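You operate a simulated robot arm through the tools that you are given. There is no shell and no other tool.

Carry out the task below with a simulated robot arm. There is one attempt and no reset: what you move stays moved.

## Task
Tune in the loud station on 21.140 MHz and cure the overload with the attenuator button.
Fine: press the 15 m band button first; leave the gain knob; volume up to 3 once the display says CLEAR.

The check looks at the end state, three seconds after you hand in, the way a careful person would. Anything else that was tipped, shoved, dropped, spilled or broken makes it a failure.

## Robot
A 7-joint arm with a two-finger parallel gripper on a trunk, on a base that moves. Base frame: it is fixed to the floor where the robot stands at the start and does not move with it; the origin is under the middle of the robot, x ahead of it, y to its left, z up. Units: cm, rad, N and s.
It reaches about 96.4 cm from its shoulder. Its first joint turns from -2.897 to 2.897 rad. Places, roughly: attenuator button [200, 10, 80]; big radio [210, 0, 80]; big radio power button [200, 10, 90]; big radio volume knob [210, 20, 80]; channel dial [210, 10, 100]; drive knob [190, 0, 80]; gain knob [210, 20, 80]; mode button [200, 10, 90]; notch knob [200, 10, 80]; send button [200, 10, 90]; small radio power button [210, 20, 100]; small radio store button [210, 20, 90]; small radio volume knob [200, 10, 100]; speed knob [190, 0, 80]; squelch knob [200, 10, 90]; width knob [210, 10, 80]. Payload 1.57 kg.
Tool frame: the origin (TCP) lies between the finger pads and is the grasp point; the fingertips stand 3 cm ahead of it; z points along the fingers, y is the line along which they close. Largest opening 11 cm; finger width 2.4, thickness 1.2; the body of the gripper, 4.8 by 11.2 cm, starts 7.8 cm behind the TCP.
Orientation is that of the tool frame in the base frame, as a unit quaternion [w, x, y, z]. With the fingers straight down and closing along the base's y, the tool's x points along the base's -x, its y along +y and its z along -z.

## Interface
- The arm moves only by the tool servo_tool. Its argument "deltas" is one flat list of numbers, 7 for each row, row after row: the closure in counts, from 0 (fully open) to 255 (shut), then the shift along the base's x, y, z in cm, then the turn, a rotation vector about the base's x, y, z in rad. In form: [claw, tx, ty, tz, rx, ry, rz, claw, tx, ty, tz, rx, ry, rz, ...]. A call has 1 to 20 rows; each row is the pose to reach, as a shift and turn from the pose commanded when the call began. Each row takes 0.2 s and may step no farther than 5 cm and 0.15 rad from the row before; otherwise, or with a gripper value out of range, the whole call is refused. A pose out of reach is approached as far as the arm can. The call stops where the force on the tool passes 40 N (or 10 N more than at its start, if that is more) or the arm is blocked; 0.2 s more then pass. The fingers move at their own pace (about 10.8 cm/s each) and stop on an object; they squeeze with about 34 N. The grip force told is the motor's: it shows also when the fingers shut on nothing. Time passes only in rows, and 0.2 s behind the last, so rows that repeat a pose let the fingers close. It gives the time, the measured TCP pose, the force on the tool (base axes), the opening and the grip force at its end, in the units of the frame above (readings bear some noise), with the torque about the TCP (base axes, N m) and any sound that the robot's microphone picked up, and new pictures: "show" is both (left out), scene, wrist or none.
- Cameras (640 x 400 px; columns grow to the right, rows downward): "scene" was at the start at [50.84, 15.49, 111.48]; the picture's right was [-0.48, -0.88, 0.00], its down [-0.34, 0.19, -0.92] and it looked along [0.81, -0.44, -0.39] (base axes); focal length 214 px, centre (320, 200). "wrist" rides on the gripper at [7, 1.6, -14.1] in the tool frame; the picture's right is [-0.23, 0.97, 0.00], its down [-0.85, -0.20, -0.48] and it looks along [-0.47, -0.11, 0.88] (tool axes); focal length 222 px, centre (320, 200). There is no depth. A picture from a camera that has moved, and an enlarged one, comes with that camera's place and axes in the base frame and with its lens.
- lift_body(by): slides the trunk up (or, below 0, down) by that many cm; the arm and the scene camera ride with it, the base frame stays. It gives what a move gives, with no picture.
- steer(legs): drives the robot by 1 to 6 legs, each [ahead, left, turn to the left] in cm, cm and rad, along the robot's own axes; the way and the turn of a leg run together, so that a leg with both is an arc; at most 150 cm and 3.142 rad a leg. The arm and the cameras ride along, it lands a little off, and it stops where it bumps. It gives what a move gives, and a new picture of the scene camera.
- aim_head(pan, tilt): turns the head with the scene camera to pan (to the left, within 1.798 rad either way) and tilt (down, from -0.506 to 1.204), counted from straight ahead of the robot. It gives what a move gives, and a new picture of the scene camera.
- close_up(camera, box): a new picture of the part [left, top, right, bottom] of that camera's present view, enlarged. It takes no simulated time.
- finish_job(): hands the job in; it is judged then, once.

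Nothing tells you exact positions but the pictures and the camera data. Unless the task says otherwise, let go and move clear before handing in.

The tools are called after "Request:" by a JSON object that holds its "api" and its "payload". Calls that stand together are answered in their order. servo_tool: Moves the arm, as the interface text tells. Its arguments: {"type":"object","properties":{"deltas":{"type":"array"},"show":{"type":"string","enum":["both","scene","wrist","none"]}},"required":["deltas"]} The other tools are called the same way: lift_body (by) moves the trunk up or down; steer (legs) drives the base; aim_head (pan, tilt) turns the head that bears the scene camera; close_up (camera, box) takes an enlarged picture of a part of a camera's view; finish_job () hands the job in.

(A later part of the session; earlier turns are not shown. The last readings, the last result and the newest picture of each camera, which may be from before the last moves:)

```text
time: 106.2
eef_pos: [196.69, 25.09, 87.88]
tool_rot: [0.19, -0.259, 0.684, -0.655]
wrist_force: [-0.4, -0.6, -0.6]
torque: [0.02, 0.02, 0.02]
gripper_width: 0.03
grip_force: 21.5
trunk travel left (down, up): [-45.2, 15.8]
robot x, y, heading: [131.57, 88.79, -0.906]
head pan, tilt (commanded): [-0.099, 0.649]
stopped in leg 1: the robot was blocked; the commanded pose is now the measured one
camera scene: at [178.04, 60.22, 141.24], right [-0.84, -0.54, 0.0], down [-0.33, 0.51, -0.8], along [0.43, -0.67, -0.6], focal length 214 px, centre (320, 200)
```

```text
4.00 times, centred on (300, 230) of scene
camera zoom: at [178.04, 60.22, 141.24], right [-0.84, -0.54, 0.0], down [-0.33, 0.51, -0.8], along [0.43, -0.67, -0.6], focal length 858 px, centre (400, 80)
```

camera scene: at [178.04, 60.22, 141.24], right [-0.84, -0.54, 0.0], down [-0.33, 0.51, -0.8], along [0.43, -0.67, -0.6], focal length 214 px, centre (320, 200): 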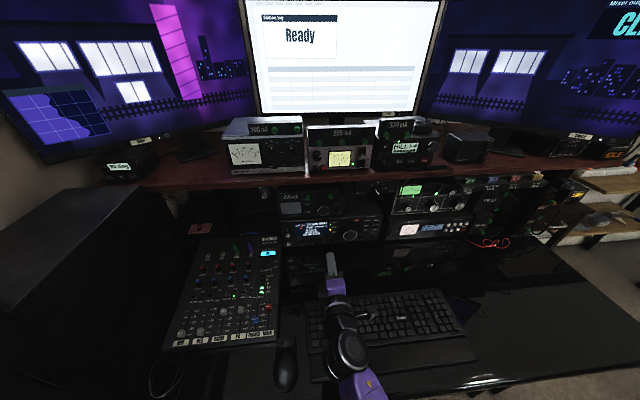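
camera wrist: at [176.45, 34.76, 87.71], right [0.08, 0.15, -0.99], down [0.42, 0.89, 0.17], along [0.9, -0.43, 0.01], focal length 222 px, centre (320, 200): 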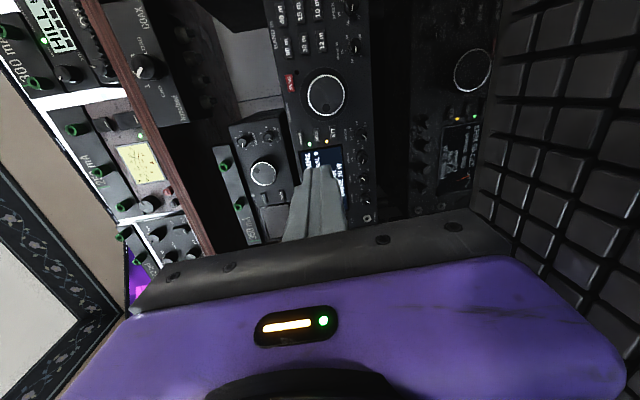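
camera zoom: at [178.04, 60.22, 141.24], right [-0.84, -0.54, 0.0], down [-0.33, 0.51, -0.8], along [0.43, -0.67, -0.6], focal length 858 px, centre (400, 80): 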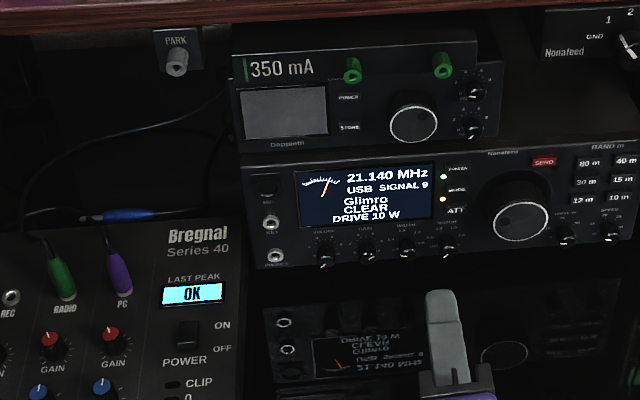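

The base stopped slightly short, as if it brushed something on the left, probably the bench. I'll look before doing anything else.

Request:
{"api": "aim_head", "payload": {"pan": 1.79, "tilt": 0.9}}

Request:
{"api": "close_up", "payload": {"camera": "scene", "box": [0, 150, 320, 400]}}

```text
time: 108.0
eef_pos: [196.65, 24.99, 87.75]
tool_rot: [0.191, -0.259, 0.684, -0.654]
wrist_force: [0.5, -0.9, 0.0]
torque: [-0.01, -0.01, -0.01]
gripper_width: 0.0
grip_force: 21.4
trunk travel left (down, up): [-45.2, 15.8]
robot x, y, heading: [131.15, 89.0, -0.902]
head pan, tilt (commanded): [1.791, 0.901]
camera scene: at [178.15, 73.38, 139.18], right [0.78, -0.63, 0.0], down [-0.5, -0.61, -0.62], along [0.39, 0.48, -0.78], focal length 214 px, centre (320, 200)
```

scene: 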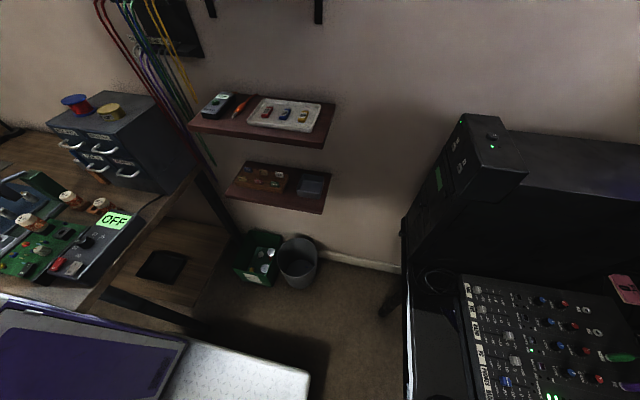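

```text
1.60 times, centred on (160, 275) of scene
camera zoom: at [178.15, 73.38, 139.18], right [0.78, -0.63, 0.0], down [-0.5, -0.61, -0.62], along [0.39, 0.48, -0.78], focal length 343 px, centre (576, 80)
```

zoom: 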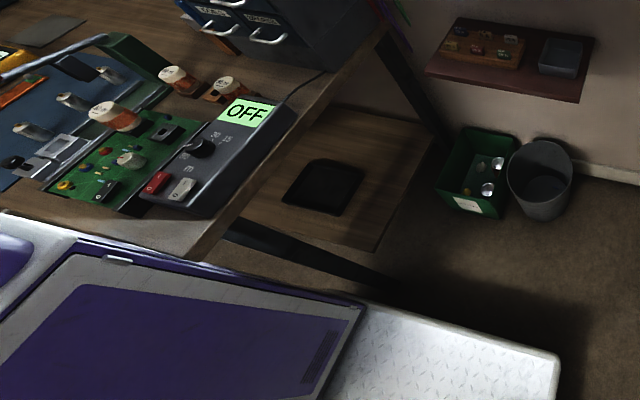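

My trunk's left side is right at the bench's front edge; nothing on it looks disturbed. I'll ease 2 cm to the right to be clear and look at the radio again.

Request:
{"api": "steer", "payload": {"legs": [[0, -2, 0]]}}

Request:
{"api": "aim_head", "payload": {"pan": 0.05, "tilt": 0.65}}

Request:
{"api": "close_up", "payload": {"camera": "scene", "box": [260, 180, 420, 280]}}

```text
time: 108.8
eef_pos: [195.21, 23.74, 87.9]
tool_rot: [0.19, -0.259, 0.684, -0.655]
wrist_force: [0.4, -0.1, 0.0]
torque: [-0.01, -0.01, 0.02]
gripper_width: 0.02
grip_force: 21.2
trunk travel left (down, up): [-45.2, 15.8]
robot x, y, heading: [129.38, 87.3, -0.907]
head pan, tilt (commanded): [1.791, 0.901]
camera scene: at [176.6, 72.14, 139.18], right [0.78, -0.63, 0.0], down [-0.5, -0.61, -0.62], along [0.39, 0.48, -0.78], focal length 214 px, centre (320, 200)
```

scene: 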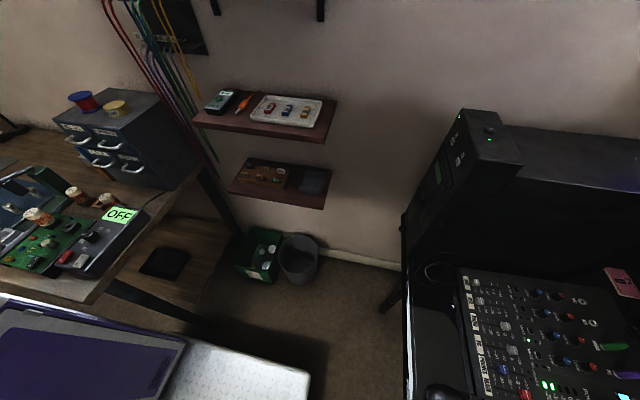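

```text
time: 110.6
eef_pos: [195.1, 23.79, 87.95]
tool_rot: [0.19, -0.258, 0.685, -0.655]
wrist_force: [0.4, 0.1, 0.0]
torque: [0.02, 0.02, -0.01]
gripper_width: 0.0
grip_force: 21.4
trunk travel left (down, up): [-45.2, 15.8]
robot x, y, heading: [129.78, 87.71, -0.907]
head pan, tilt (commanded): [0.051, 0.649]
camera scene: at [177.54, 59.76, 141.23], right [-0.75, -0.66, 0.0], down [-0.4, 0.46, -0.8], along [0.52, -0.6, -0.6], focal length 214 px, centre (320, 200)
```

scene: 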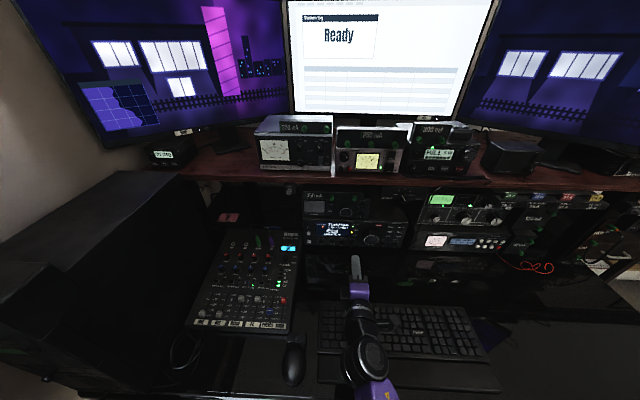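

```text
4.00 times, centred on (340, 230) of scene
camera zoom: at [177.54, 59.76, 141.23], right [-0.75, -0.66, 0.0], down [-0.4, 0.46, -0.8], along [0.52, -0.6, -0.6], focal length 858 px, centre (240, 80)
```

zoom: 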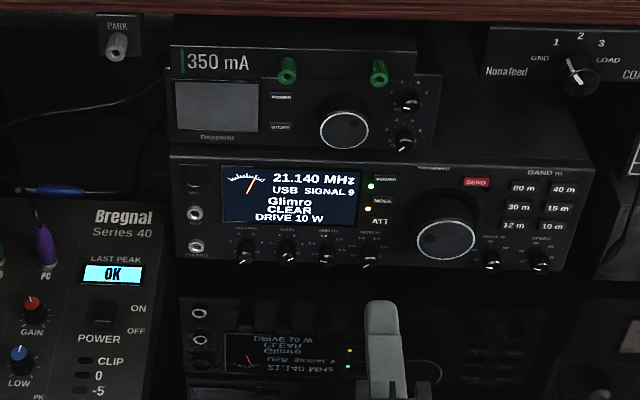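

All good: 21.140, CLEAR, coax still on "1". I'll move in front of the volume knob (about L 179.2, z 81.6) and roll the tool back 0.9 rad, fingers still closed.

Request:
{"api": "servo_tool", "payload": {"deltas": [255, 1.5, 0.9, -0.7, -0.0764, 0.103, 0.009, 255, 3, 1.8, -1.4, -0.153, 0.206, 0.018, 255, 4.5, 2.7, -2.1, -0.229, 0.309, 0.027, 255, 6, 3.6, -2.8, -0.306, 0.412, 0.036, 255, 7.5, 4.6, -3.6, -0.382, 0.515, 0.045, 255, 9.03, 5.49, -4.45, -0.459, 0.618, 0.054, 255, 9.03, 5.49, -4.45, -0.535, 0.721, 0.063, 255, 9.03, 5.49, -4.45, -0.535, 0.721, 0.063], "show": "both"}}

Request:
{"api": "close_up", "payload": {"camera": "wrist", "box": [200, 80, 420, 218]}}

```text
time: 112.4
eef_pos: [204.12, 29.41, 83.42]
tool_rot: [0.114, 0.532, -0.505, 0.671]
wrist_force: [0.0, 0.4, 0.4]
torque: [0.01, -0.03, 0.03]
gripper_width: 0.0
grip_force: 21.7
trunk travel left (down, up): [-45.2, 15.8]
robot x, y, heading: [129.82, 87.06, -0.904]
head pan, tilt (commanded): [0.051, 0.649]
camera scene: at [177.54, 59.76, 141.23], right [-0.75, -0.66, 0.0], down [-0.4, 0.46, -0.8], along [0.52, -0.6, -0.6], focal length 214 px, centre (320, 200)
camera wrist: at [191.78, 37.27, 89.3], right [-0.58, -0.37, -0.73], down [0.2, 0.8, -0.56], along [0.79, -0.47, -0.39], focal length 222 px, centre (320, 200)
```

scene: 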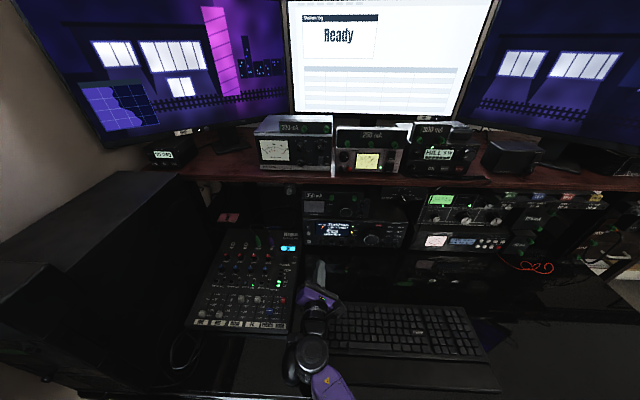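
wrist: 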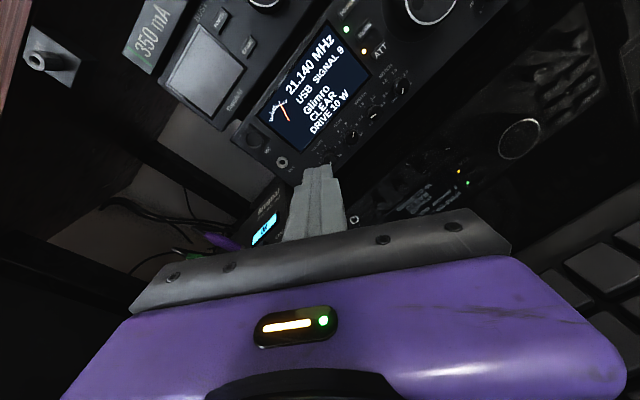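

```text
2.90 times, centred on (310, 149) of wrist
camera zoom: at [191.78, 37.27, 89.3], right [-0.58, -0.37, -0.73], down [0.2, 0.8, -0.56], along [0.79, -0.47, -0.39], focal length 644 px, centre (349, 348)
```

zoom: 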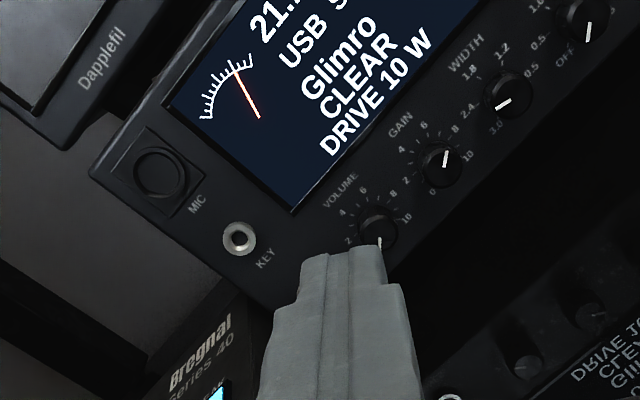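

The tips are in front of the volume knob, which still points at 0. Its axis is nearer z 80.6, L 179.5. I'll open the fingers to about 3.2 cm and come to about 4 cm short to check the alignment.

Request:
{"api": "servo_tool", "payload": {"deltas": [181, 1.1, -1.3, -0.9, 0, 0, 0, 181, 2.2, -2.7, -1.8, 0, 0, 0, 181, 3.34, -3.99, -2.6, 0, 0, 0, 181, 3.34, -3.99, -2.6, 0, 0, 0], "show": "wrist"}}

Request:
{"api": "close_up", "payload": {"camera": "wrist", "box": [230, 110, 410, 222]}}

Request:
{"api": "close_up", "payload": {"camera": "scene", "box": [280, 210, 400, 285]}}

```text
time: 113.4
eef_pos: [207.44, 25.16, 80.67]
tool_rot: [0.113, 0.532, -0.504, 0.671]
wrist_force: [-0.7, -0.3, 0.9]
torque: [-0.01, 0.04, 0.01]
gripper_width: 3.2
grip_force: 0.0
trunk travel left (down, up): [-45.2, 15.8]
robot x, y, heading: [129.41, 87.61, -0.902]
head pan, tilt (commanded): [0.051, 0.649]
camera wrist: at [195.05, 33.17, 86.64], right [-0.58, -0.36, -0.73], down [0.2, 0.8, -0.56], along [0.79, -0.47, -0.39], focal length 222 px, centre (320, 200)
```

wrist: 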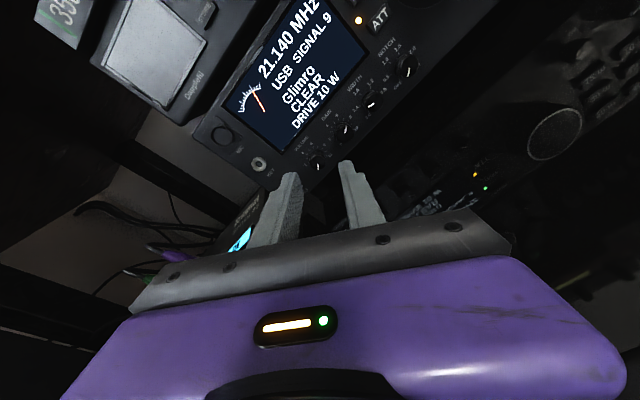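

```text
3.56 times, centred on (320, 166) of wrist
camera zoom: at [195.05, 33.17, 86.64], right [-0.58, -0.36, -0.73], down [0.2, 0.8, -0.56], along [0.79, -0.47, -0.39], focal length 790 px, centre (320, 321)
```

zoom: 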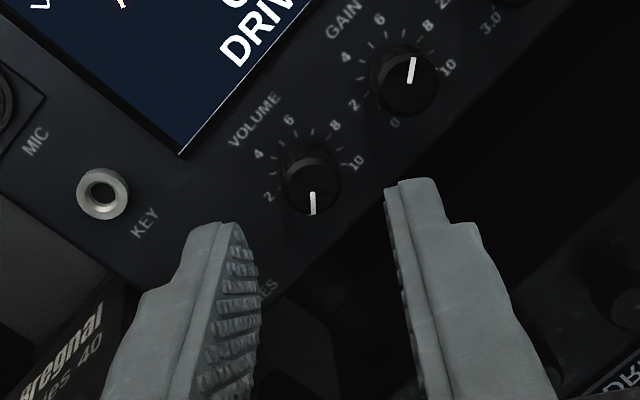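

```text
5.33 times, centred on (340, 248) of scene
camera zoom: at [177.55, 59.74, 141.22], right [-0.75, -0.66, 0.0], down [-0.4, 0.46, -0.8], along [0.52, -0.6, -0.6], focal length 1144 px, centre (213, -53)
```

zoom: 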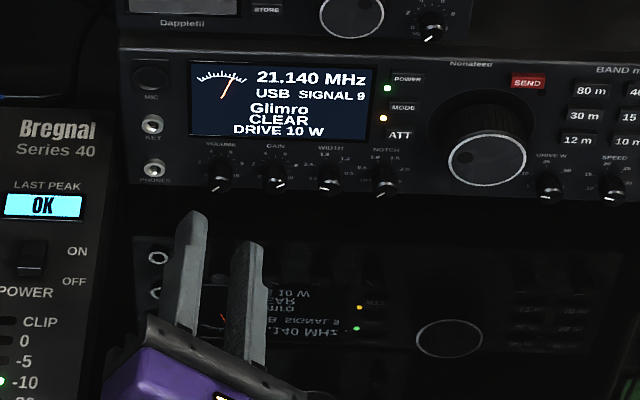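

The knob sits just off the tool axis; I'll correct by about 0.2 cm, roll forward 0.3 rad to keep the lower finger away from the gain knob, narrow the opening to 2.8 cm, and slide in so the tips straddle the volume knob.

Request:
{"api": "servo_tool", "payload": {"deltas": [190, 0.17, 0.13, -0.05, 0.092, -0.1185, 0, 190, 0.17, 0.13, -0.1, 0.184, -0.237, 0, 190, 1.1, -1.05, -0.12, 0.184, -0.237, 0, 190, 2.0, -2.2, -0.13, 0.184, -0.237, 0, 190, 2.0, -2.2, -0.13, 0.184, -0.237, 0], "show": "none"}}

Request:
{"api": "close_up", "payload": {"camera": "wrist", "box": [230, 110, 410, 222]}}

Request:
{"api": "close_up", "payload": {"camera": "scene", "box": [280, 210, 400, 285]}}

```text
time: 114.2
eef_pos: [208.8, 24.3, 80.86]
tool_rot: [0.001, 0.456, -0.573, 0.681]
wrist_force: [6.2, -5.3, -2.0]
torque: [-0.37, -0.44, -0.1]
gripper_width: 2.79
grip_force: 0.1
trunk travel left (down, up): [-45.2, 15.8]
robot x, y, heading: [129.59, 87.57, -0.904]
head pan, tilt (commanded): [0.051, 0.649]
stopped in row 4: the force on the tool passed its limit at 81 N (the readings are from after the stop); the commanded pose is now the measured one
```

```text
3.56 times, centred on (320, 166) of wrist
camera zoom: at [195.24, 31.19, 84.89], right [-0.38, -0.22, -0.9], down [0.31, 0.89, -0.34], along [0.87, -0.41, -0.27], focal length 790 px, centre (320, 321)
```

zoom: 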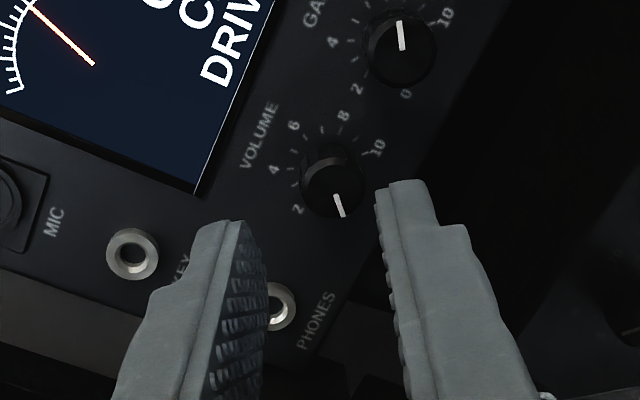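

```text
5.33 times, centred on (340, 248) of scene
camera zoom: at [177.54, 59.78, 141.17], right [-0.75, -0.66, 0.0], down [-0.4, 0.46, -0.8], along [0.52, -0.6, -0.6], focal length 1144 px, centre (213, -53)
```

zoom: 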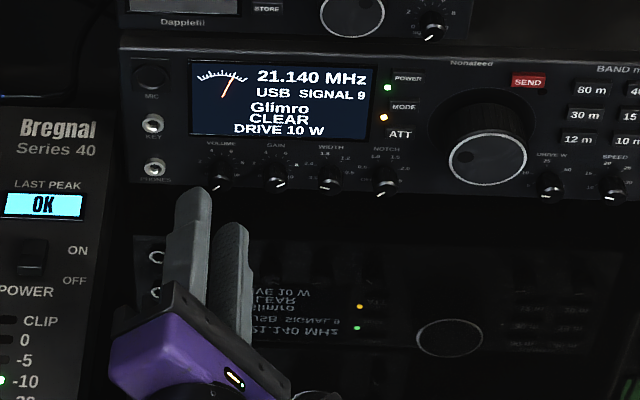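

Something on the hand touched, probably its lower corner against the keyboard's rear edge. I'll look at the scene before moving up.

Request:
{"api": "close_up", "payload": {"camera": "scene", "box": [200, 220, 520, 400]}}

Request:
{"api": "close_up", "payload": {"camera": "scene", "box": [270, 250, 390, 325]}}

```text
2.00 times, centred on (360, 310) of scene
camera zoom: at [177.54, 59.78, 141.17], right [-0.75, -0.66, 0.0], down [-0.4, 0.46, -0.8], along [0.52, -0.6, -0.6], focal length 429 px, centre (240, -20)
```

zoom: 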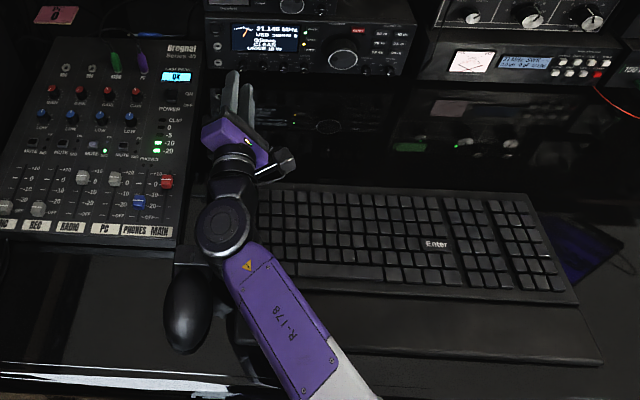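

```text
5.33 times, centred on (330, 288) of scene
camera zoom: at [177.54, 59.78, 141.17], right [-0.75, -0.66, 0.0], down [-0.4, 0.46, -0.8], along [0.52, -0.6, -0.6], focal length 1144 px, centre (267, -267)
```

zoom: 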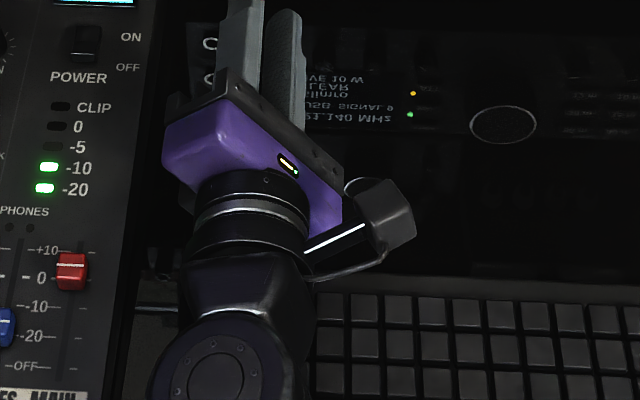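

The keyboard looks in place; the hand's lower rear corner pressed on its back-left corner. I'll lift straight up 3 cm and pitch the tool down more so the hand's rear clears it.

Request:
{"api": "servo_tool", "payload": {"deltas": [190, -0.3, 0.4, 1.5, 0, 0, 0, 190, -0.6, 0.8, 3, 0, 0, 0, 190, -0.6, 0.8, 3.5, 0.055, 0.043, 0, 190, -0.6, 0.8, 3.5, 0.11, 0.086, 0, 190, -0.6, 0.8, 3.5, 0.11, 0.086, 0], "show": "wrist"}}

Request:
{"api": "close_up", "payload": {"camera": "scene", "box": [200, 220, 520, 400]}}

```text
time: 115.4
eef_pos: [208.34, 25.12, 84.48]
tool_rot: [0.001, 0.485, -0.609, 0.628]
wrist_force: [0.1, 0.0, 0.2]
torque: [0.0, -0.04, 0.02]
gripper_width: 2.83
grip_force: 0.0
trunk travel left (down, up): [-45.2, 15.8]
robot x, y, heading: [129.51, 87.76, -0.908]
head pan, tilt (commanded): [0.051, 0.649]
camera wrist: at [195.09, 31.5, 90.37], right [-0.46, -0.12, -0.88], down [0.28, 0.92, -0.27], along [0.84, -0.37, -0.39], focal length 222 px, centre (320, 200)
```

wrist: 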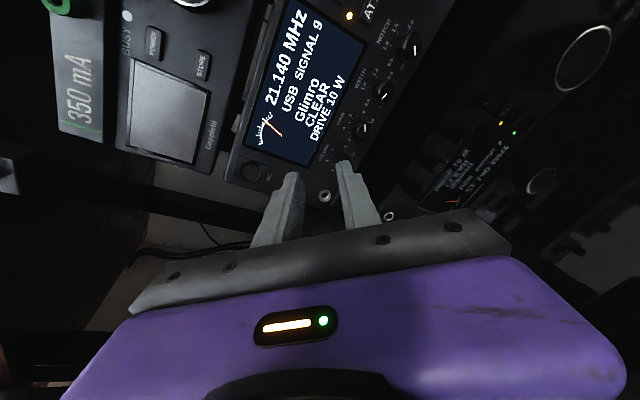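

```text
2.00 times, centred on (360, 310) of scene
camera zoom: at [177.53, 59.78, 141.23], right [-0.75, -0.66, 0.0], down [-0.4, 0.46, -0.8], along [0.52, -0.6, -0.6], focal length 429 px, centre (240, -20)
```

zoom: 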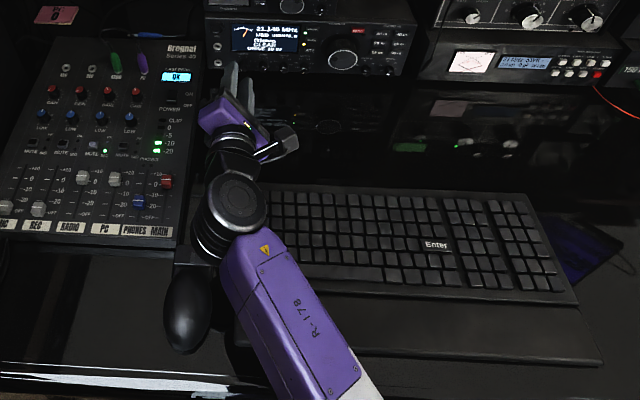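

The keyboard hasn't moved. With the tool pitched 0.21 rad down, the hand's rear should clear it. I'll descend to knob height with the tips still about 1 cm short of the knobs.

Request:
{"api": "servo_tool", "payload": {"deltas": [190, 0.3, -0.77, -1.2, 0, 0, 0, 190, 0.625, -1.54, -2.4, 0, 0, 0, 190, 0.625, -1.54, -3.2, 0, 0, 0, 190, 0.625, -1.54, -3.68, 0, 0, 0, 190, 0.625, -1.54, -3.68, 0, 0, 0], "show": "none"}}

Request:
{"api": "close_up", "payload": {"camera": "wrist", "box": [230, 110, 410, 222]}}

Request:
{"api": "close_up", "payload": {"camera": "scene", "box": [280, 210, 400, 285]}}

```text
time: 116.6
eef_pos: [208.89, 23.5, 80.7]
tool_rot: [0.001, 0.485, -0.609, 0.627]
wrist_force: [0.9, 1.1, 0.0]
torque: [0.04, 0.01, -0.01]
gripper_width: 2.8
grip_force: 0.1
trunk travel left (down, up): [-45.2, 15.8]
robot x, y, heading: [129.65, 87.81, -0.906]
head pan, tilt (commanded): [0.051, 0.649]
```

```text
3.56 times, centred on (320, 166) of wrist
camera zoom: at [195.66, 29.9, 86.67], right [-0.46, -0.12, -0.88], down [0.28, 0.92, -0.27], along [0.84, -0.37, -0.39], focal length 790 px, centre (320, 321)
```

zoom: 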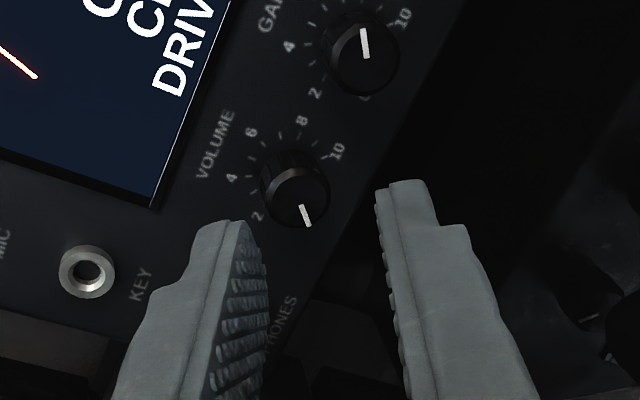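

```text
5.33 times, centred on (340, 248) of scene
camera zoom: at [177.53, 59.78, 141.23], right [-0.75, -0.66, 0.0], down [-0.4, 0.46, -0.8], along [0.52, -0.6, -0.6], focal length 1144 px, centre (213, -53)
```

zoom: 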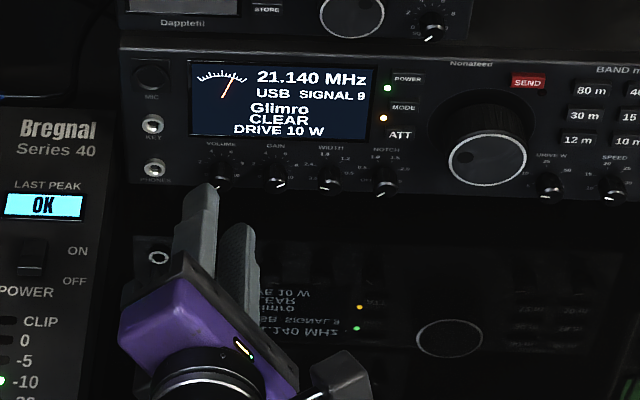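

No contact now, and the knob's measured axis (L 179.5, z 80.35) matches. I'll slide forward 3.2 cm so the tips straddle it.

Request:
{"api": "servo_tool", "payload": {"deltas": [190, 0.6, -0.75, 0.05, 0, 0, 0, 190, 1.2, -1.5, 0.1, 0, 0, 0, 190, 1.7, -2.1, 0.1, 0, 0, 0, 190, 1.985, -2.51, 0.1, 0, 0, 0, 190, 1.985, -2.51, 0.1, 0, 0, 0], "show": "none"}}

Request:
{"api": "close_up", "payload": {"camera": "wrist", "box": [230, 110, 410, 222]}}

Request:
{"api": "close_up", "payload": {"camera": "scene", "box": [280, 210, 400, 285]}}

```text
time: 117.8
eef_pos: [210.86, 20.88, 80.82]
tool_rot: [0.001, 0.484, -0.609, 0.628]
wrist_force: [0.0, -0.9, -0.7]
torque: [0.0, -0.02, -0.01]
gripper_width: 2.82
grip_force: 0.1
trunk travel left (down, up): [-45.2, 15.8]
robot x, y, heading: [129.69, 87.52, -0.911]
head pan, tilt (commanded): [0.051, 0.649]
```

```text
3.56 times, centred on (320, 166) of wrist
camera zoom: at [197.71, 27.4, 86.74], right [-0.46, -0.12, -0.88], down [0.28, 0.92, -0.27], along [0.84, -0.37, -0.39], focal length 790 px, centre (320, 321)
```

zoom: 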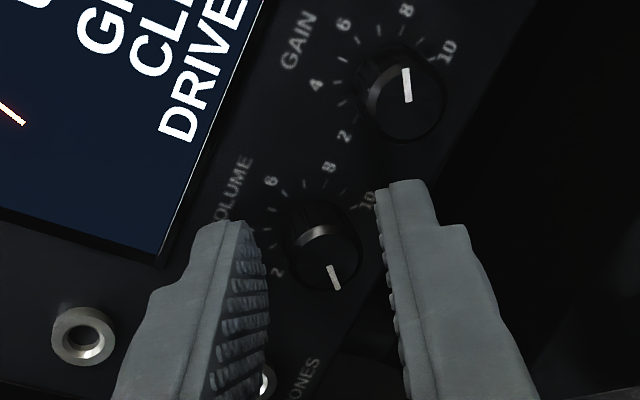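

```text
5.33 times, centred on (340, 248) of scene
camera zoom: at [177.53, 59.78, 141.23], right [-0.75, -0.66, 0.0], down [-0.4, 0.46, -0.8], along [0.52, -0.6, -0.6], focal length 1144 px, centre (213, -53)
```

zoom: 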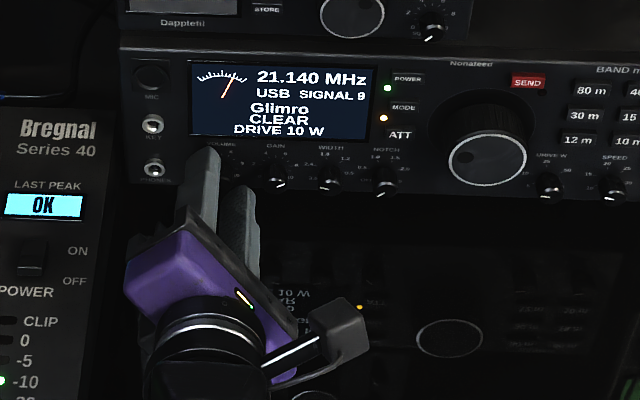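

The volume knob is centred between the fingers and gain is well clear. I'll close on it.

Request:
{"api": "servo_tool", "payload": {"deltas": [205, 0, 0, 0, 0, 0, 0, 225, 0, 0, 0, 0, 0, 0, 235, 0, 0, 0, 0, 0, 0, 235, 0, 0, 0, 0, 0, 0], "show": "none"}}

Request:
{"api": "close_up", "payload": {"camera": "wrist", "box": [230, 110, 410, 222]}}

```text
time: 118.8
eef_pos: [210.88, 20.96, 80.78]
tool_rot: [0.001, 0.485, -0.609, 0.628]
wrist_force: [-0.2, -1.8, -1.8]
torque: [-0.22, -0.11, 0.22]
gripper_width: 1.84
grip_force: 33.1
trunk travel left (down, up): [-45.2, 15.8]
robot x, y, heading: [129.85, 87.63, -0.904]
head pan, tilt (commanded): [0.051, 0.649]
```

```text
3.56 times, centred on (320, 166) of wrist
camera zoom: at [197.69, 27.39, 86.72], right [-0.46, -0.12, -0.88], down [0.28, 0.92, -0.27], along [0.84, -0.37, -0.39], focal length 790 px, centre (320, 321)
```

zoom: 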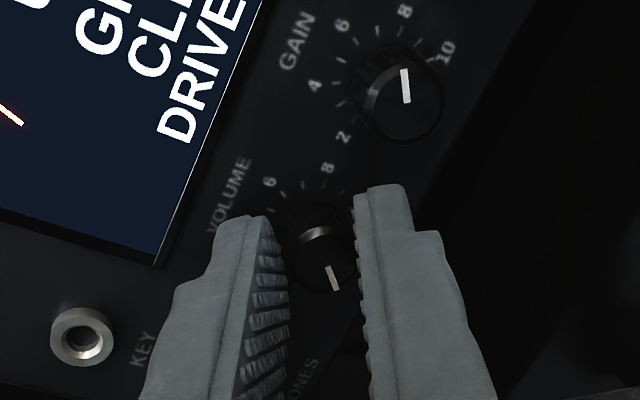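

Gripped cleanly with almost no side load. I'll turn clockwise about the knob's axis by 0.4 rad and check.

Request:
{"api": "servo_tool", "payload": {"deltas": [235, -0.034, -0.026, 0, 0.0613, -0.079, 0, 235, -0.067, -0.052, -0.01, 0.1226, -0.158, 0, 235, -0.1, -0.078, -0.02, 0.1838, -0.2371, 0, 235, -0.132, -0.102, -0.03, 0.2451, -0.3161, 0, 235, -0.132, -0.102, -0.03, 0.2451, -0.3161, 0], "show": "none"}}

Request:
{"api": "close_up", "payload": {"camera": "wrist", "box": [230, 110, 410, 222]}}

Request:
{"api": "close_up", "payload": {"camera": "scene", "box": [280, 210, 400, 285]}}

```text
time: 120.0
eef_pos: [210.74, 20.94, 80.6]
tool_rot: [0.154, -0.376, 0.673, -0.618]
wrist_force: [-1.9, -3.8, -4.0]
torque: [-0.26, -0.19, -0.26]
gripper_width: 1.86
grip_force: 33.2
trunk travel left (down, up): [-45.2, 15.8]
robot x, y, heading: [129.71, 87.54, -0.903]
head pan, tilt (commanded): [0.051, 0.649]
```

```text
3.56 times, centred on (320, 166) of wrist
camera zoom: at [196.09, 26.17, 83.6], right [-0.16, 0.12, -0.98], down [0.32, 0.95, 0.06], along [0.94, -0.3, -0.18], focal length 790 px, centre (320, 321)
```

zoom: 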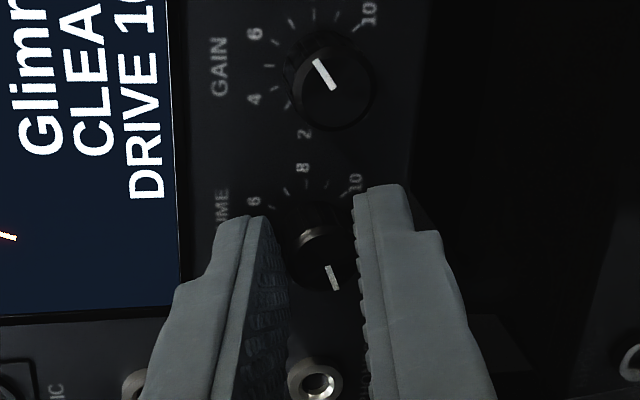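

```text
5.33 times, centred on (340, 248) of scene
camera zoom: at [177.53, 59.77, 141.23], right [-0.75, -0.66, 0.0], down [-0.4, 0.46, -0.8], along [0.52, -0.6, -0.6], focal length 1144 px, centre (213, -53)
```

zoom: 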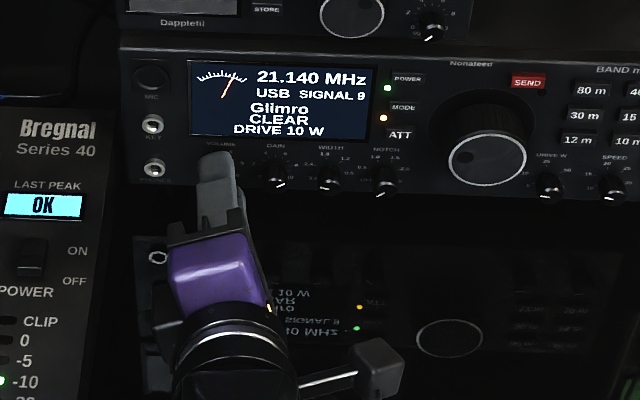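

The knob turned 0.4 rad with the gripper. I'll continue another 0.35 rad, then regrip.

Request:
{"api": "servo_tool", "payload": {"deltas": [235, -0.03, -0.02, -0.03, 0.0613, -0.079, 0, 235, -0.06, -0.045, -0.05, 0.1226, -0.158, 0, 235, -0.09, -0.065, -0.08, 0.1838, -0.2371, 0, 235, -0.1, -0.077, -0.1, 0.2145, -0.2766, 0, 235, -0.1, -0.077, -0.1, 0.2145, -0.2766, 0], "show": "none"}}

Request:
{"api": "close_up", "payload": {"camera": "wrist", "box": [230, 110, 410, 222]}}

```text
time: 121.2
eef_pos: [210.53, 20.72, 80.56]
tool_rot: [0.284, -0.268, 0.709, -0.587]
wrist_force: [-2.5, -7.8, -10.1]
torque: [-0.13, -0.03, -0.09]
gripper_width: 1.82
grip_force: 33.2
trunk travel left (down, up): [-45.2, 15.8]
robot x, y, heading: [129.67, 87.52, -0.903]
head pan, tilt (commanded): [0.051, 0.649]
```

```text
3.56 times, centred on (320, 166) of wrist
camera zoom: at [195.57, 25.78, 80.43], right [0.11, 0.32, -0.94], down [0.26, 0.9, 0.34], along [0.96, -0.28, 0.02], focal length 790 px, centre (320, 321)
```

zoom: 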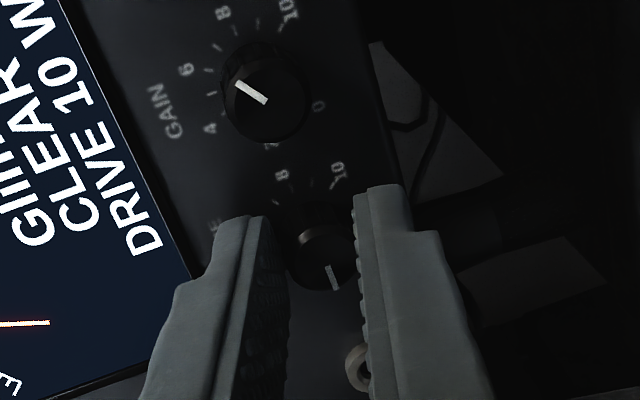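

Total turn so far is 0.75 rad, just past half of what's needed for "3". I'll release, then roll back for a second grip (the wrist camera would get too low otherwise).

Request:
{"api": "servo_tool", "payload": {"deltas": [235, -0.04, -0.03, -0.08, 0, 0, 0, 220, -0.04, -0.03, -0.08, 0, 0, 0, 205, -0.04, -0.03, -0.08, 0, 0, 0, 190, -0.04, -0.03, -0.08, 0, 0, 0, 190, -0.04, -0.03, -0.08, 0, 0, 0], "show": "none"}}

Request:
{"api": "close_up", "payload": {"camera": "wrist", "box": [230, 110, 410, 222]}}

```text
time: 122.4
eef_pos: [210.66, 20.83, 80.54]
tool_rot: [0.284, -0.269, 0.708, -0.588]
wrist_force: [-0.6, 0.4, -0.6]
torque: [0.02, 0.02, -0.02]
gripper_width: 2.81
grip_force: 0.0
trunk travel left (down, up): [-45.2, 15.8]
robot x, y, heading: [129.89, 87.31, -0.9]
head pan, tilt (commanded): [0.051, 0.649]
```

```text
3.56 times, centred on (320, 166) of wrist
camera zoom: at [195.59, 25.8, 80.44], right [0.11, 0.32, -0.94], down [0.26, 0.9, 0.34], along [0.96, -0.28, 0.02], focal length 790 px, centre (320, 321)
```

zoom: 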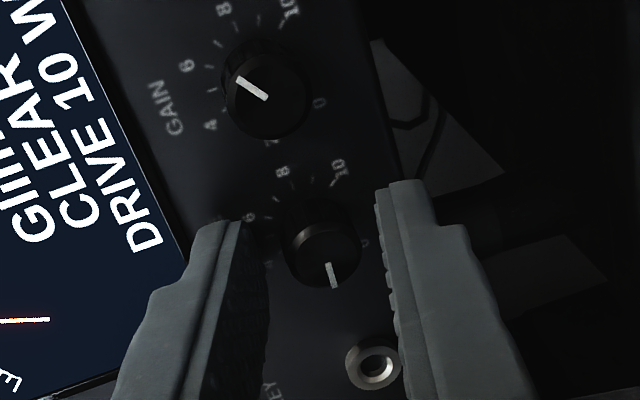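

The pointer stayed put on release. I'll roll the open fingers back around the knob by 0.75 rad.

Request:
{"api": "servo_tool", "payload": {"deltas": [190, 0.04, 0.03, 0.03, -0.0766, 0.0988, 0, 190, 0.08, 0.06, 0.07, -0.1532, 0.1976, 0, 190, 0.12, 0.09, 0.1, -0.2298, 0.2963, 0, 190, 0.16, 0.12, 0.14, -0.3064, 0.3951, 0, 190, 0.2, 0.14, 0.17, -0.383, 0.4939, 0, 190, 0.23, 0.16, 0.2, -0.4596, 0.5927, 0, 190, 0.23, 0.16, 0.2, -0.4596, 0.5927, 0], "show": "none"}}

Request:
{"api": "close_up", "payload": {"camera": "wrist", "box": [230, 110, 410, 222]}}

Request:
{"api": "close_up", "payload": {"camera": "scene", "box": [280, 210, 400, 285]}}

```text
time: 124.0
eef_pos: [210.81, 20.99, 80.59]
tool_rot: [0.002, 0.484, -0.61, 0.628]
wrist_force: [-0.8, 0.4, 0.7]
torque: [0.0, 0.0, 0.0]
gripper_width: 2.79
grip_force: 0.1
trunk travel left (down, up): [-45.2, 15.8]
robot x, y, heading: [129.6, 87.59, -0.906]
head pan, tilt (commanded): [0.051, 0.649]
```

```text
3.56 times, centred on (320, 166) of wrist
camera zoom: at [197.64, 27.42, 86.73], right [-0.46, -0.12, -0.88], down [0.28, 0.92, -0.27], along [0.84, -0.37, -0.39], focal length 790 px, centre (320, 321)
```

zoom: 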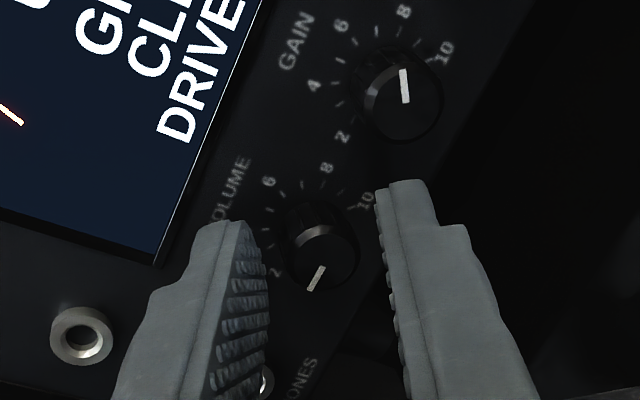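

```text
5.33 times, centred on (340, 248) of scene
camera zoom: at [177.53, 59.78, 141.23], right [-0.75, -0.66, 0.0], down [-0.4, 0.46, -0.8], along [0.52, -0.6, -0.6], focal length 1144 px, centre (213, -53)
```

zoom: 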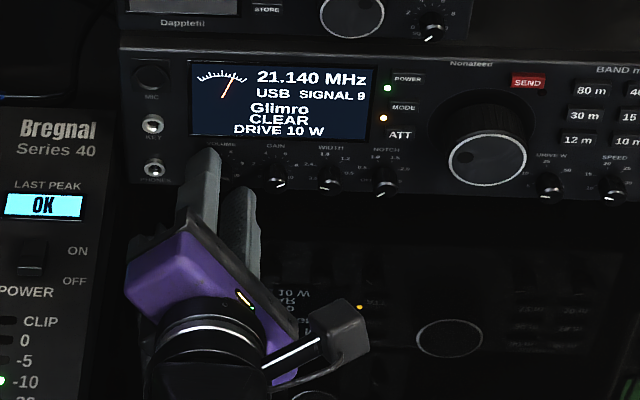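

The pointer moved as expected, about 43°. I'll regrip and turn a further 0.66 rad clockwise.

Request:
{"api": "servo_tool", "payload": {"deltas": [205, 0, 0, 0.1, 0, 0, 0, 225, 0, 0, 0.12, 0, 0, 0, 235, 0, 0, 0.12, 0, 0, 0, 235, 0, 0, 0.12, 0, 0, 0], "show": "none"}}

Request:
{"api": "servo_tool", "payload": {"deltas": [235, -0.034, -0.026, 0, 0.0613, -0.079, 0, 235, -0.067, -0.052, -0.01, 0.1226, -0.158, 0, 235, -0.1, -0.078, -0.02, 0.1838, -0.2371, 0, 235, -0.132, -0.102, -0.03, 0.2451, -0.3161, 0, 235, -0.163, -0.126, -0.05, 0.3064, -0.3951, 0, 235, -0.192, -0.149, -0.07, 0.3677, -0.4741, 0, 235, -0.2, -0.16, -0.09, 0.4045, -0.5215, 0, 235, -0.2, -0.16, -0.09, 0.4045, -0.5215, 0], "show": "none"}}

Request:
{"api": "close_up", "payload": {"camera": "wrist", "box": [230, 110, 410, 222]}}

```text
time: 125.0
eef_pos: [210.86, 20.98, 80.78]
tool_rot: [0.001, 0.485, -0.609, 0.628]
wrist_force: [-2.2, 2.4, -2.8]
torque: [-0.28, -0.24, -0.04]
gripper_width: 1.82
grip_force: 33.1
trunk travel left (down, up): [-45.2, 15.8]
robot x, y, heading: [129.96, 87.68, -0.903]
head pan, tilt (commanded): [0.051, 0.649]
```

```text
time: 126.8
eef_pos: [210.4, 20.7, 80.56]
tool_rot: [0.251, -0.296, 0.702, -0.597]
wrist_force: [-8.8, -4.3, -15.4]
torque: [0.01, 0.17, -0.03]
gripper_width: 1.85
grip_force: 33.2
trunk travel left (down, up): [-45.2, 15.8]
robot x, y, heading: [129.64, 87.1, -0.904]
head pan, tilt (commanded): [0.051, 0.649]
```

```text
3.56 times, centred on (320, 166) of wrist
camera zoom: at [195.52, 25.79, 81.29], right [0.04, 0.27, -0.96], down [0.28, 0.92, 0.27], along [0.96, -0.28, -0.04], focal length 790 px, centre (320, 321)
```

zoom: 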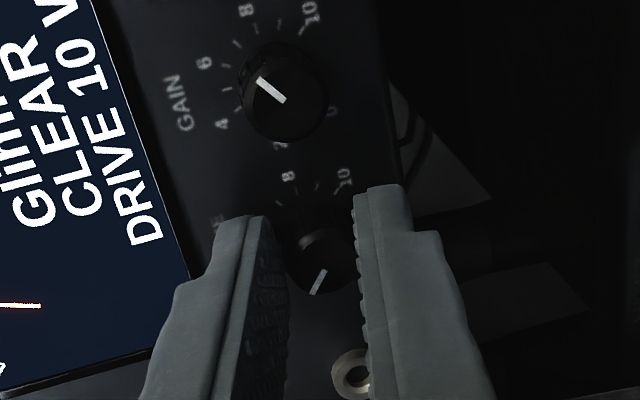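

Total turn is now 1.41 rad, which should be "3". I'll relieve the small load, release and check the pointer.

Request:
{"api": "servo_tool", "payload": {"deltas": [235, -0.06, -0.05, -0.1, 0, 0, 0, 235, -0.06, -0.05, -0.12, 0, 0, 0, 220, -0.06, -0.05, -0.12, 0, 0, 0, 205, -0.06, -0.05, -0.12, 0, 0, 0, 190, -0.06, -0.05, -0.12, 0, 0, 0, 190, -0.06, -0.05, -0.12, 0, 0, 0], "show": "none"}}

Request:
{"api": "close_up", "payload": {"camera": "wrist", "box": [230, 110, 410, 222]}}

```text
time: 128.2
eef_pos: [210.54, 20.82, 80.73]
tool_rot: [0.252, -0.298, 0.7, -0.597]
wrist_force: [-0.5, 0.1, 1.0]
torque: [0.0, -0.03, -0.01]
gripper_width: 2.81
grip_force: 0.1
trunk travel left (down, up): [-45.2, 15.8]
robot x, y, heading: [129.81, 87.41, -0.903]
head pan, tilt (commanded): [0.051, 0.649]
```

```text
3.56 times, centred on (320, 166) of wrist
camera zoom: at [195.6, 25.79, 81.37], right [0.04, 0.27, -0.96], down [0.28, 0.92, 0.27], along [0.96, -0.28, -0.03], focal length 790 px, centre (320, 321)
```

zoom: 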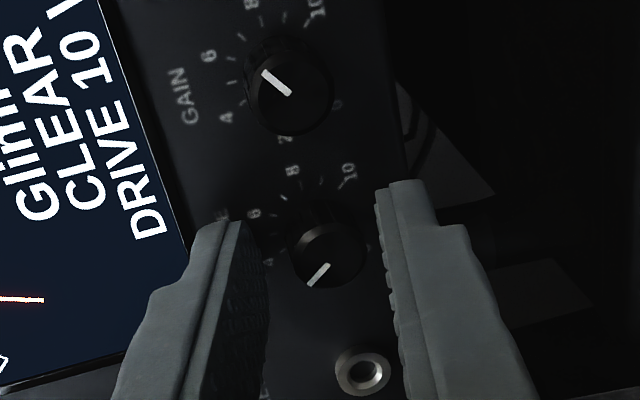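

The pointer shifted slightly on release. I'll withdraw a little, lift clear, and measure where it points.

Request:
{"api": "servo_tool", "payload": {"deltas": [190, -0.5, 0.65, 0.05, 0, 0, 0, 190, -1.0, 1.3, 0.1, 0, 0, 0, 190, -1.6, 2.1, 0.15, 0, 0, 0, 190, -2.0, 2.6, 1.2, 0, 0, 0, 190, -2.6, 3.4, 2.5, 0, 0, 0, 190, -3.1, 4.0, 3.8, 0, 0, 0, 190, -3.1, 4.0, 3.8, 0, 0, 0], "show": "wrist"}}

Request:
{"api": "close_up", "payload": {"camera": "scene", "box": [285, 215, 365, 265]}}

Request:
{"api": "close_up", "payload": {"camera": "wrist", "box": [260, 90, 420, 190]}}

```text
time: 129.8
eef_pos: [207.52, 24.76, 84.46]
tool_rot: [0.251, -0.298, 0.702, -0.597]
wrist_force: [0.0, -0.1, -0.3]
torque: [0.01, 0.0, -0.01]
gripper_width: 2.82
grip_force: 0.0
trunk travel left (down, up): [-45.2, 15.8]
robot x, y, heading: [129.39, 87.45, -0.905]
head pan, tilt (commanded): [0.051, 0.649]
camera wrist: at [192.41, 29.66, 85.16], right [0.04, 0.27, -0.96], down [0.28, 0.92, 0.27], along [0.96, -0.28, -0.04], focal length 222 px, centre (320, 200)
```

wrist: 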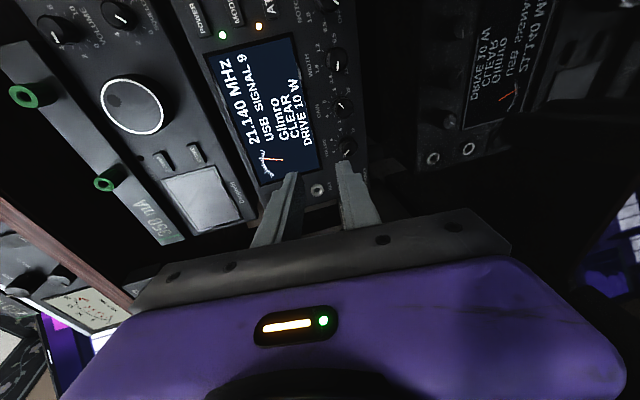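

```text
8.00 times, centred on (325, 240) of scene
camera zoom: at [177.53, 59.78, 141.23], right [-0.75, -0.66, 0.0], down [-0.4, 0.46, -0.8], along [0.52, -0.6, -0.6], focal length 1716 px, centre (280, -120)
```

zoom: 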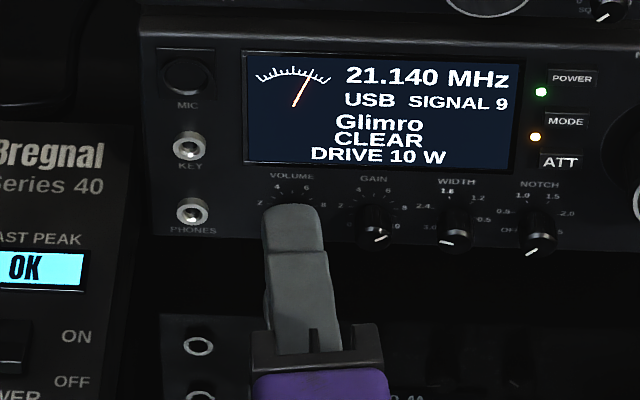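

```text
4.00 times, centred on (340, 140) of wrist
camera zoom: at [192.41, 29.66, 85.16], right [0.04, 0.27, -0.96], down [0.28, 0.92, 0.27], along [0.96, -0.28, -0.04], focal length 888 px, centre (240, 440)
```

zoom: 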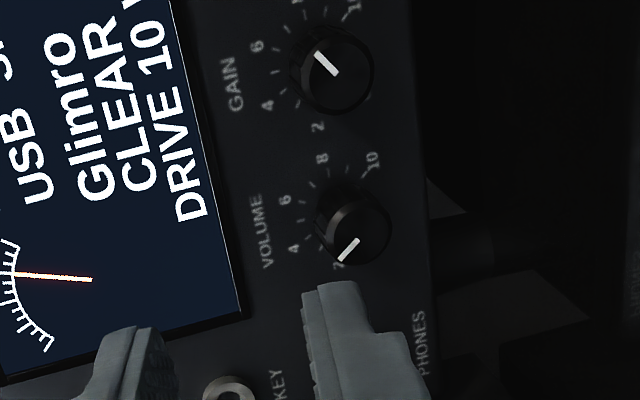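

The pointer seems past 3, near 3.5. I'll zoom in further to measure.

Request:
{"api": "close_up", "payload": {"camera": "wrist", "box": [320, 125, 376, 160]}}

```text
11.43 times, centred on (348, 142) of wrist
camera zoom: at [192.41, 29.66, 85.16], right [0.04, 0.27, -0.96], down [0.28, 0.92, 0.27], along [0.96, -0.28, -0.04], focal length 2538 px, centre (0, 857)
```

zoom: 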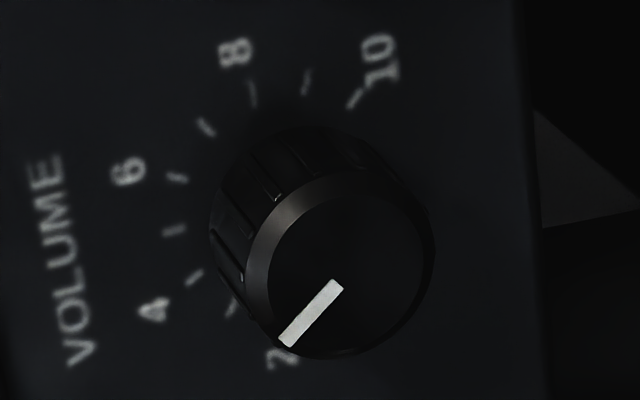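

The pointer reads about 3.6: the second release nudged it about 0.3 rad. I'll go back in along the same path and regrip to turn it back.

Request:
{"api": "servo_tool", "payload": {"deltas": [190, 0.5, -0.6, -1.3, 0, 0, 0, 190, 1.1, -1.4, -2.6, 0, 0, 0, 190, 1.5, -1.9, -3.65, 0, 0, 0, 190, 2.1, -2.7, -3.7, 0, 0, 0, 190, 2.6, -3.35, -3.75, 0, 0, 0, 190, 3.1, -4.0, -3.8, 0, 0, 0, 190, 3.1, -4.0, -3.8, 0, 0, 0], "show": "none"}}

Request:
{"api": "close_up", "payload": {"camera": "wrist", "box": [290, 145, 370, 195]}}

```text
time: 131.4
eef_pos: [210.72, 20.81, 80.77]
tool_rot: [0.252, -0.298, 0.701, -0.597]
wrist_force: [0.1, 0.4, 0.6]
torque: [0.03, 0.0, 0.01]
gripper_width: 2.82
grip_force: 0.1
trunk travel left (down, up): [-45.2, 15.8]
robot x, y, heading: [129.26, 87.78, -0.903]
head pan, tilt (commanded): [0.051, 0.649]
```

```text
8.00 times, centred on (330, 170) of wrist
camera zoom: at [195.76, 25.77, 81.41], right [0.04, 0.27, -0.96], down [0.28, 0.92, 0.27], along [0.96, -0.28, -0.04], focal length 1777 px, centre (240, 440)
```

zoom: 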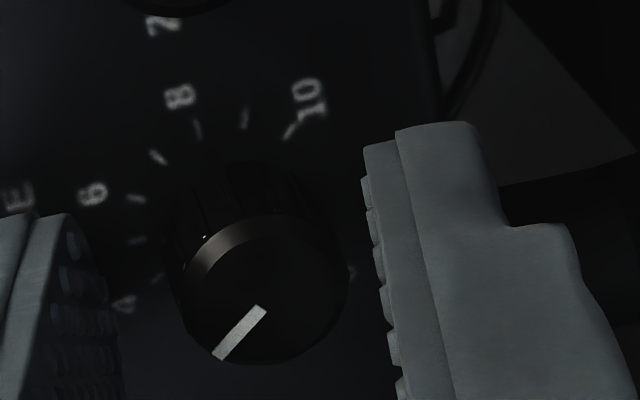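

Request:
{"api": "servo_tool", "payload": {"deltas": [205, 0, 0, -0.08, 0, 0, 0, 225, 0, 0, -0.08, 0, 0, 0, 235, 0, 0, -0.08, 0, 0, 0, 235, 0, 0, -0.08, 0, 0, 0], "show": "none"}}

Request:
{"api": "close_up", "payload": {"camera": "wrist", "box": [290, 145, 370, 195]}}

```text
time: 132.4
eef_pos: [210.85, 20.76, 80.51]
tool_rot: [0.252, -0.298, 0.701, -0.597]
wrist_force: [-0.5, 1.1, -4.5]
torque: [-0.25, -0.15, 0.16]
gripper_width: 1.83
grip_force: 33.2
trunk travel left (down, up): [-45.2, 15.8]
robot x, y, heading: [129.54, 87.39, -0.911]
head pan, tilt (commanded): [0.051, 0.649]
```

```text
8.00 times, centred on (330, 170) of wrist
camera zoom: at [195.7, 25.77, 81.26], right [0.04, 0.27, -0.96], down [0.28, 0.92, 0.27], along [0.96, -0.28, -0.04], focal length 1777 px, centre (240, 440)
```

zoom: 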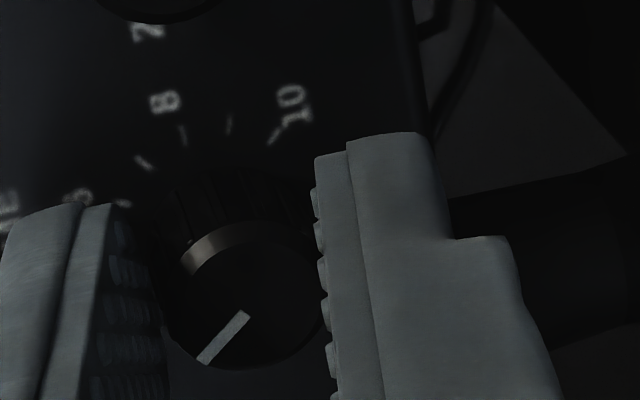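

Gripped with little load. I'll turn counter-clockwise 0.29 rad.

Request:
{"api": "servo_tool", "payload": {"deltas": [235, 0.03, 0.02, 0, -0.0613, 0.079, 0, 235, 0.06, 0.045, 0.01, -0.1226, 0.158, 0, 235, 0.083, 0.064, 0.03, -0.1777, 0.2292, 0, 235, 0.083, 0.064, 0.03, -0.1777, 0.2292, 0, 235, 0.083, 0.064, 0.03, -0.1777, 0.2292, 0], "show": "none"}}

Request:
{"api": "close_up", "payload": {"camera": "wrist", "box": [290, 145, 370, 195]}}

```text
time: 133.6
eef_pos: [210.74, 20.86, 80.6]
tool_rot: [0.142, -0.386, 0.668, -0.62]
wrist_force: [15.4, -3.0, -3.2]
torque: [-0.14, -0.18, 0.77]
gripper_width: 1.84
grip_force: 32.5
trunk travel left (down, up): [-45.2, 15.8]
robot x, y, heading: [129.78, 87.31, -0.901]
head pan, tilt (commanded): [0.051, 0.649]
```

```text
8.00 times, centred on (330, 170) of wrist
camera zoom: at [196.23, 26.19, 83.82], right [-0.18, 0.09, -0.98], down [0.31, 0.95, 0.03], along [0.93, -0.3, -0.2], focal length 1777 px, centre (240, 440)
```

zoom: 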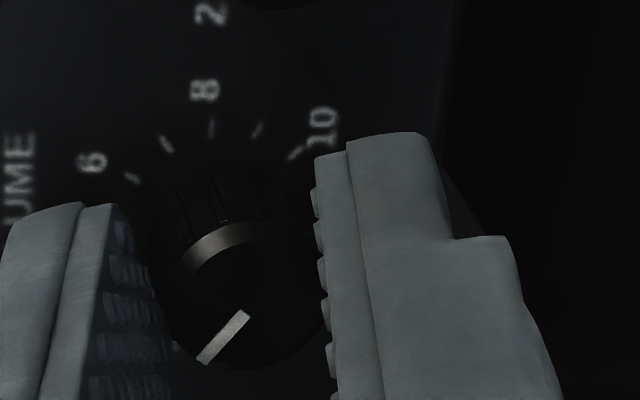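

Request:
{"api": "servo_tool", "payload": {"deltas": [235, 0.08, 0.03, -0.02, 0, 0, 0, 235, 0.08, 0.03, -0.02, 0, 0, 0], "show": "none"}}

```text
time: 134.2
eef_pos: [210.79, 20.78, 80.73]
tool_rot: [0.142, -0.386, 0.669, -0.619]
wrist_force: [8.0, 2.2, 2.2]
torque: [-0.2, -0.24, 0.83]
gripper_width: 1.85
grip_force: 33.0
trunk travel left (down, up): [-45.2, 15.8]
robot x, y, heading: [129.7, 87.61, -0.902]
head pan, tilt (commanded): [0.051, 0.649]
```

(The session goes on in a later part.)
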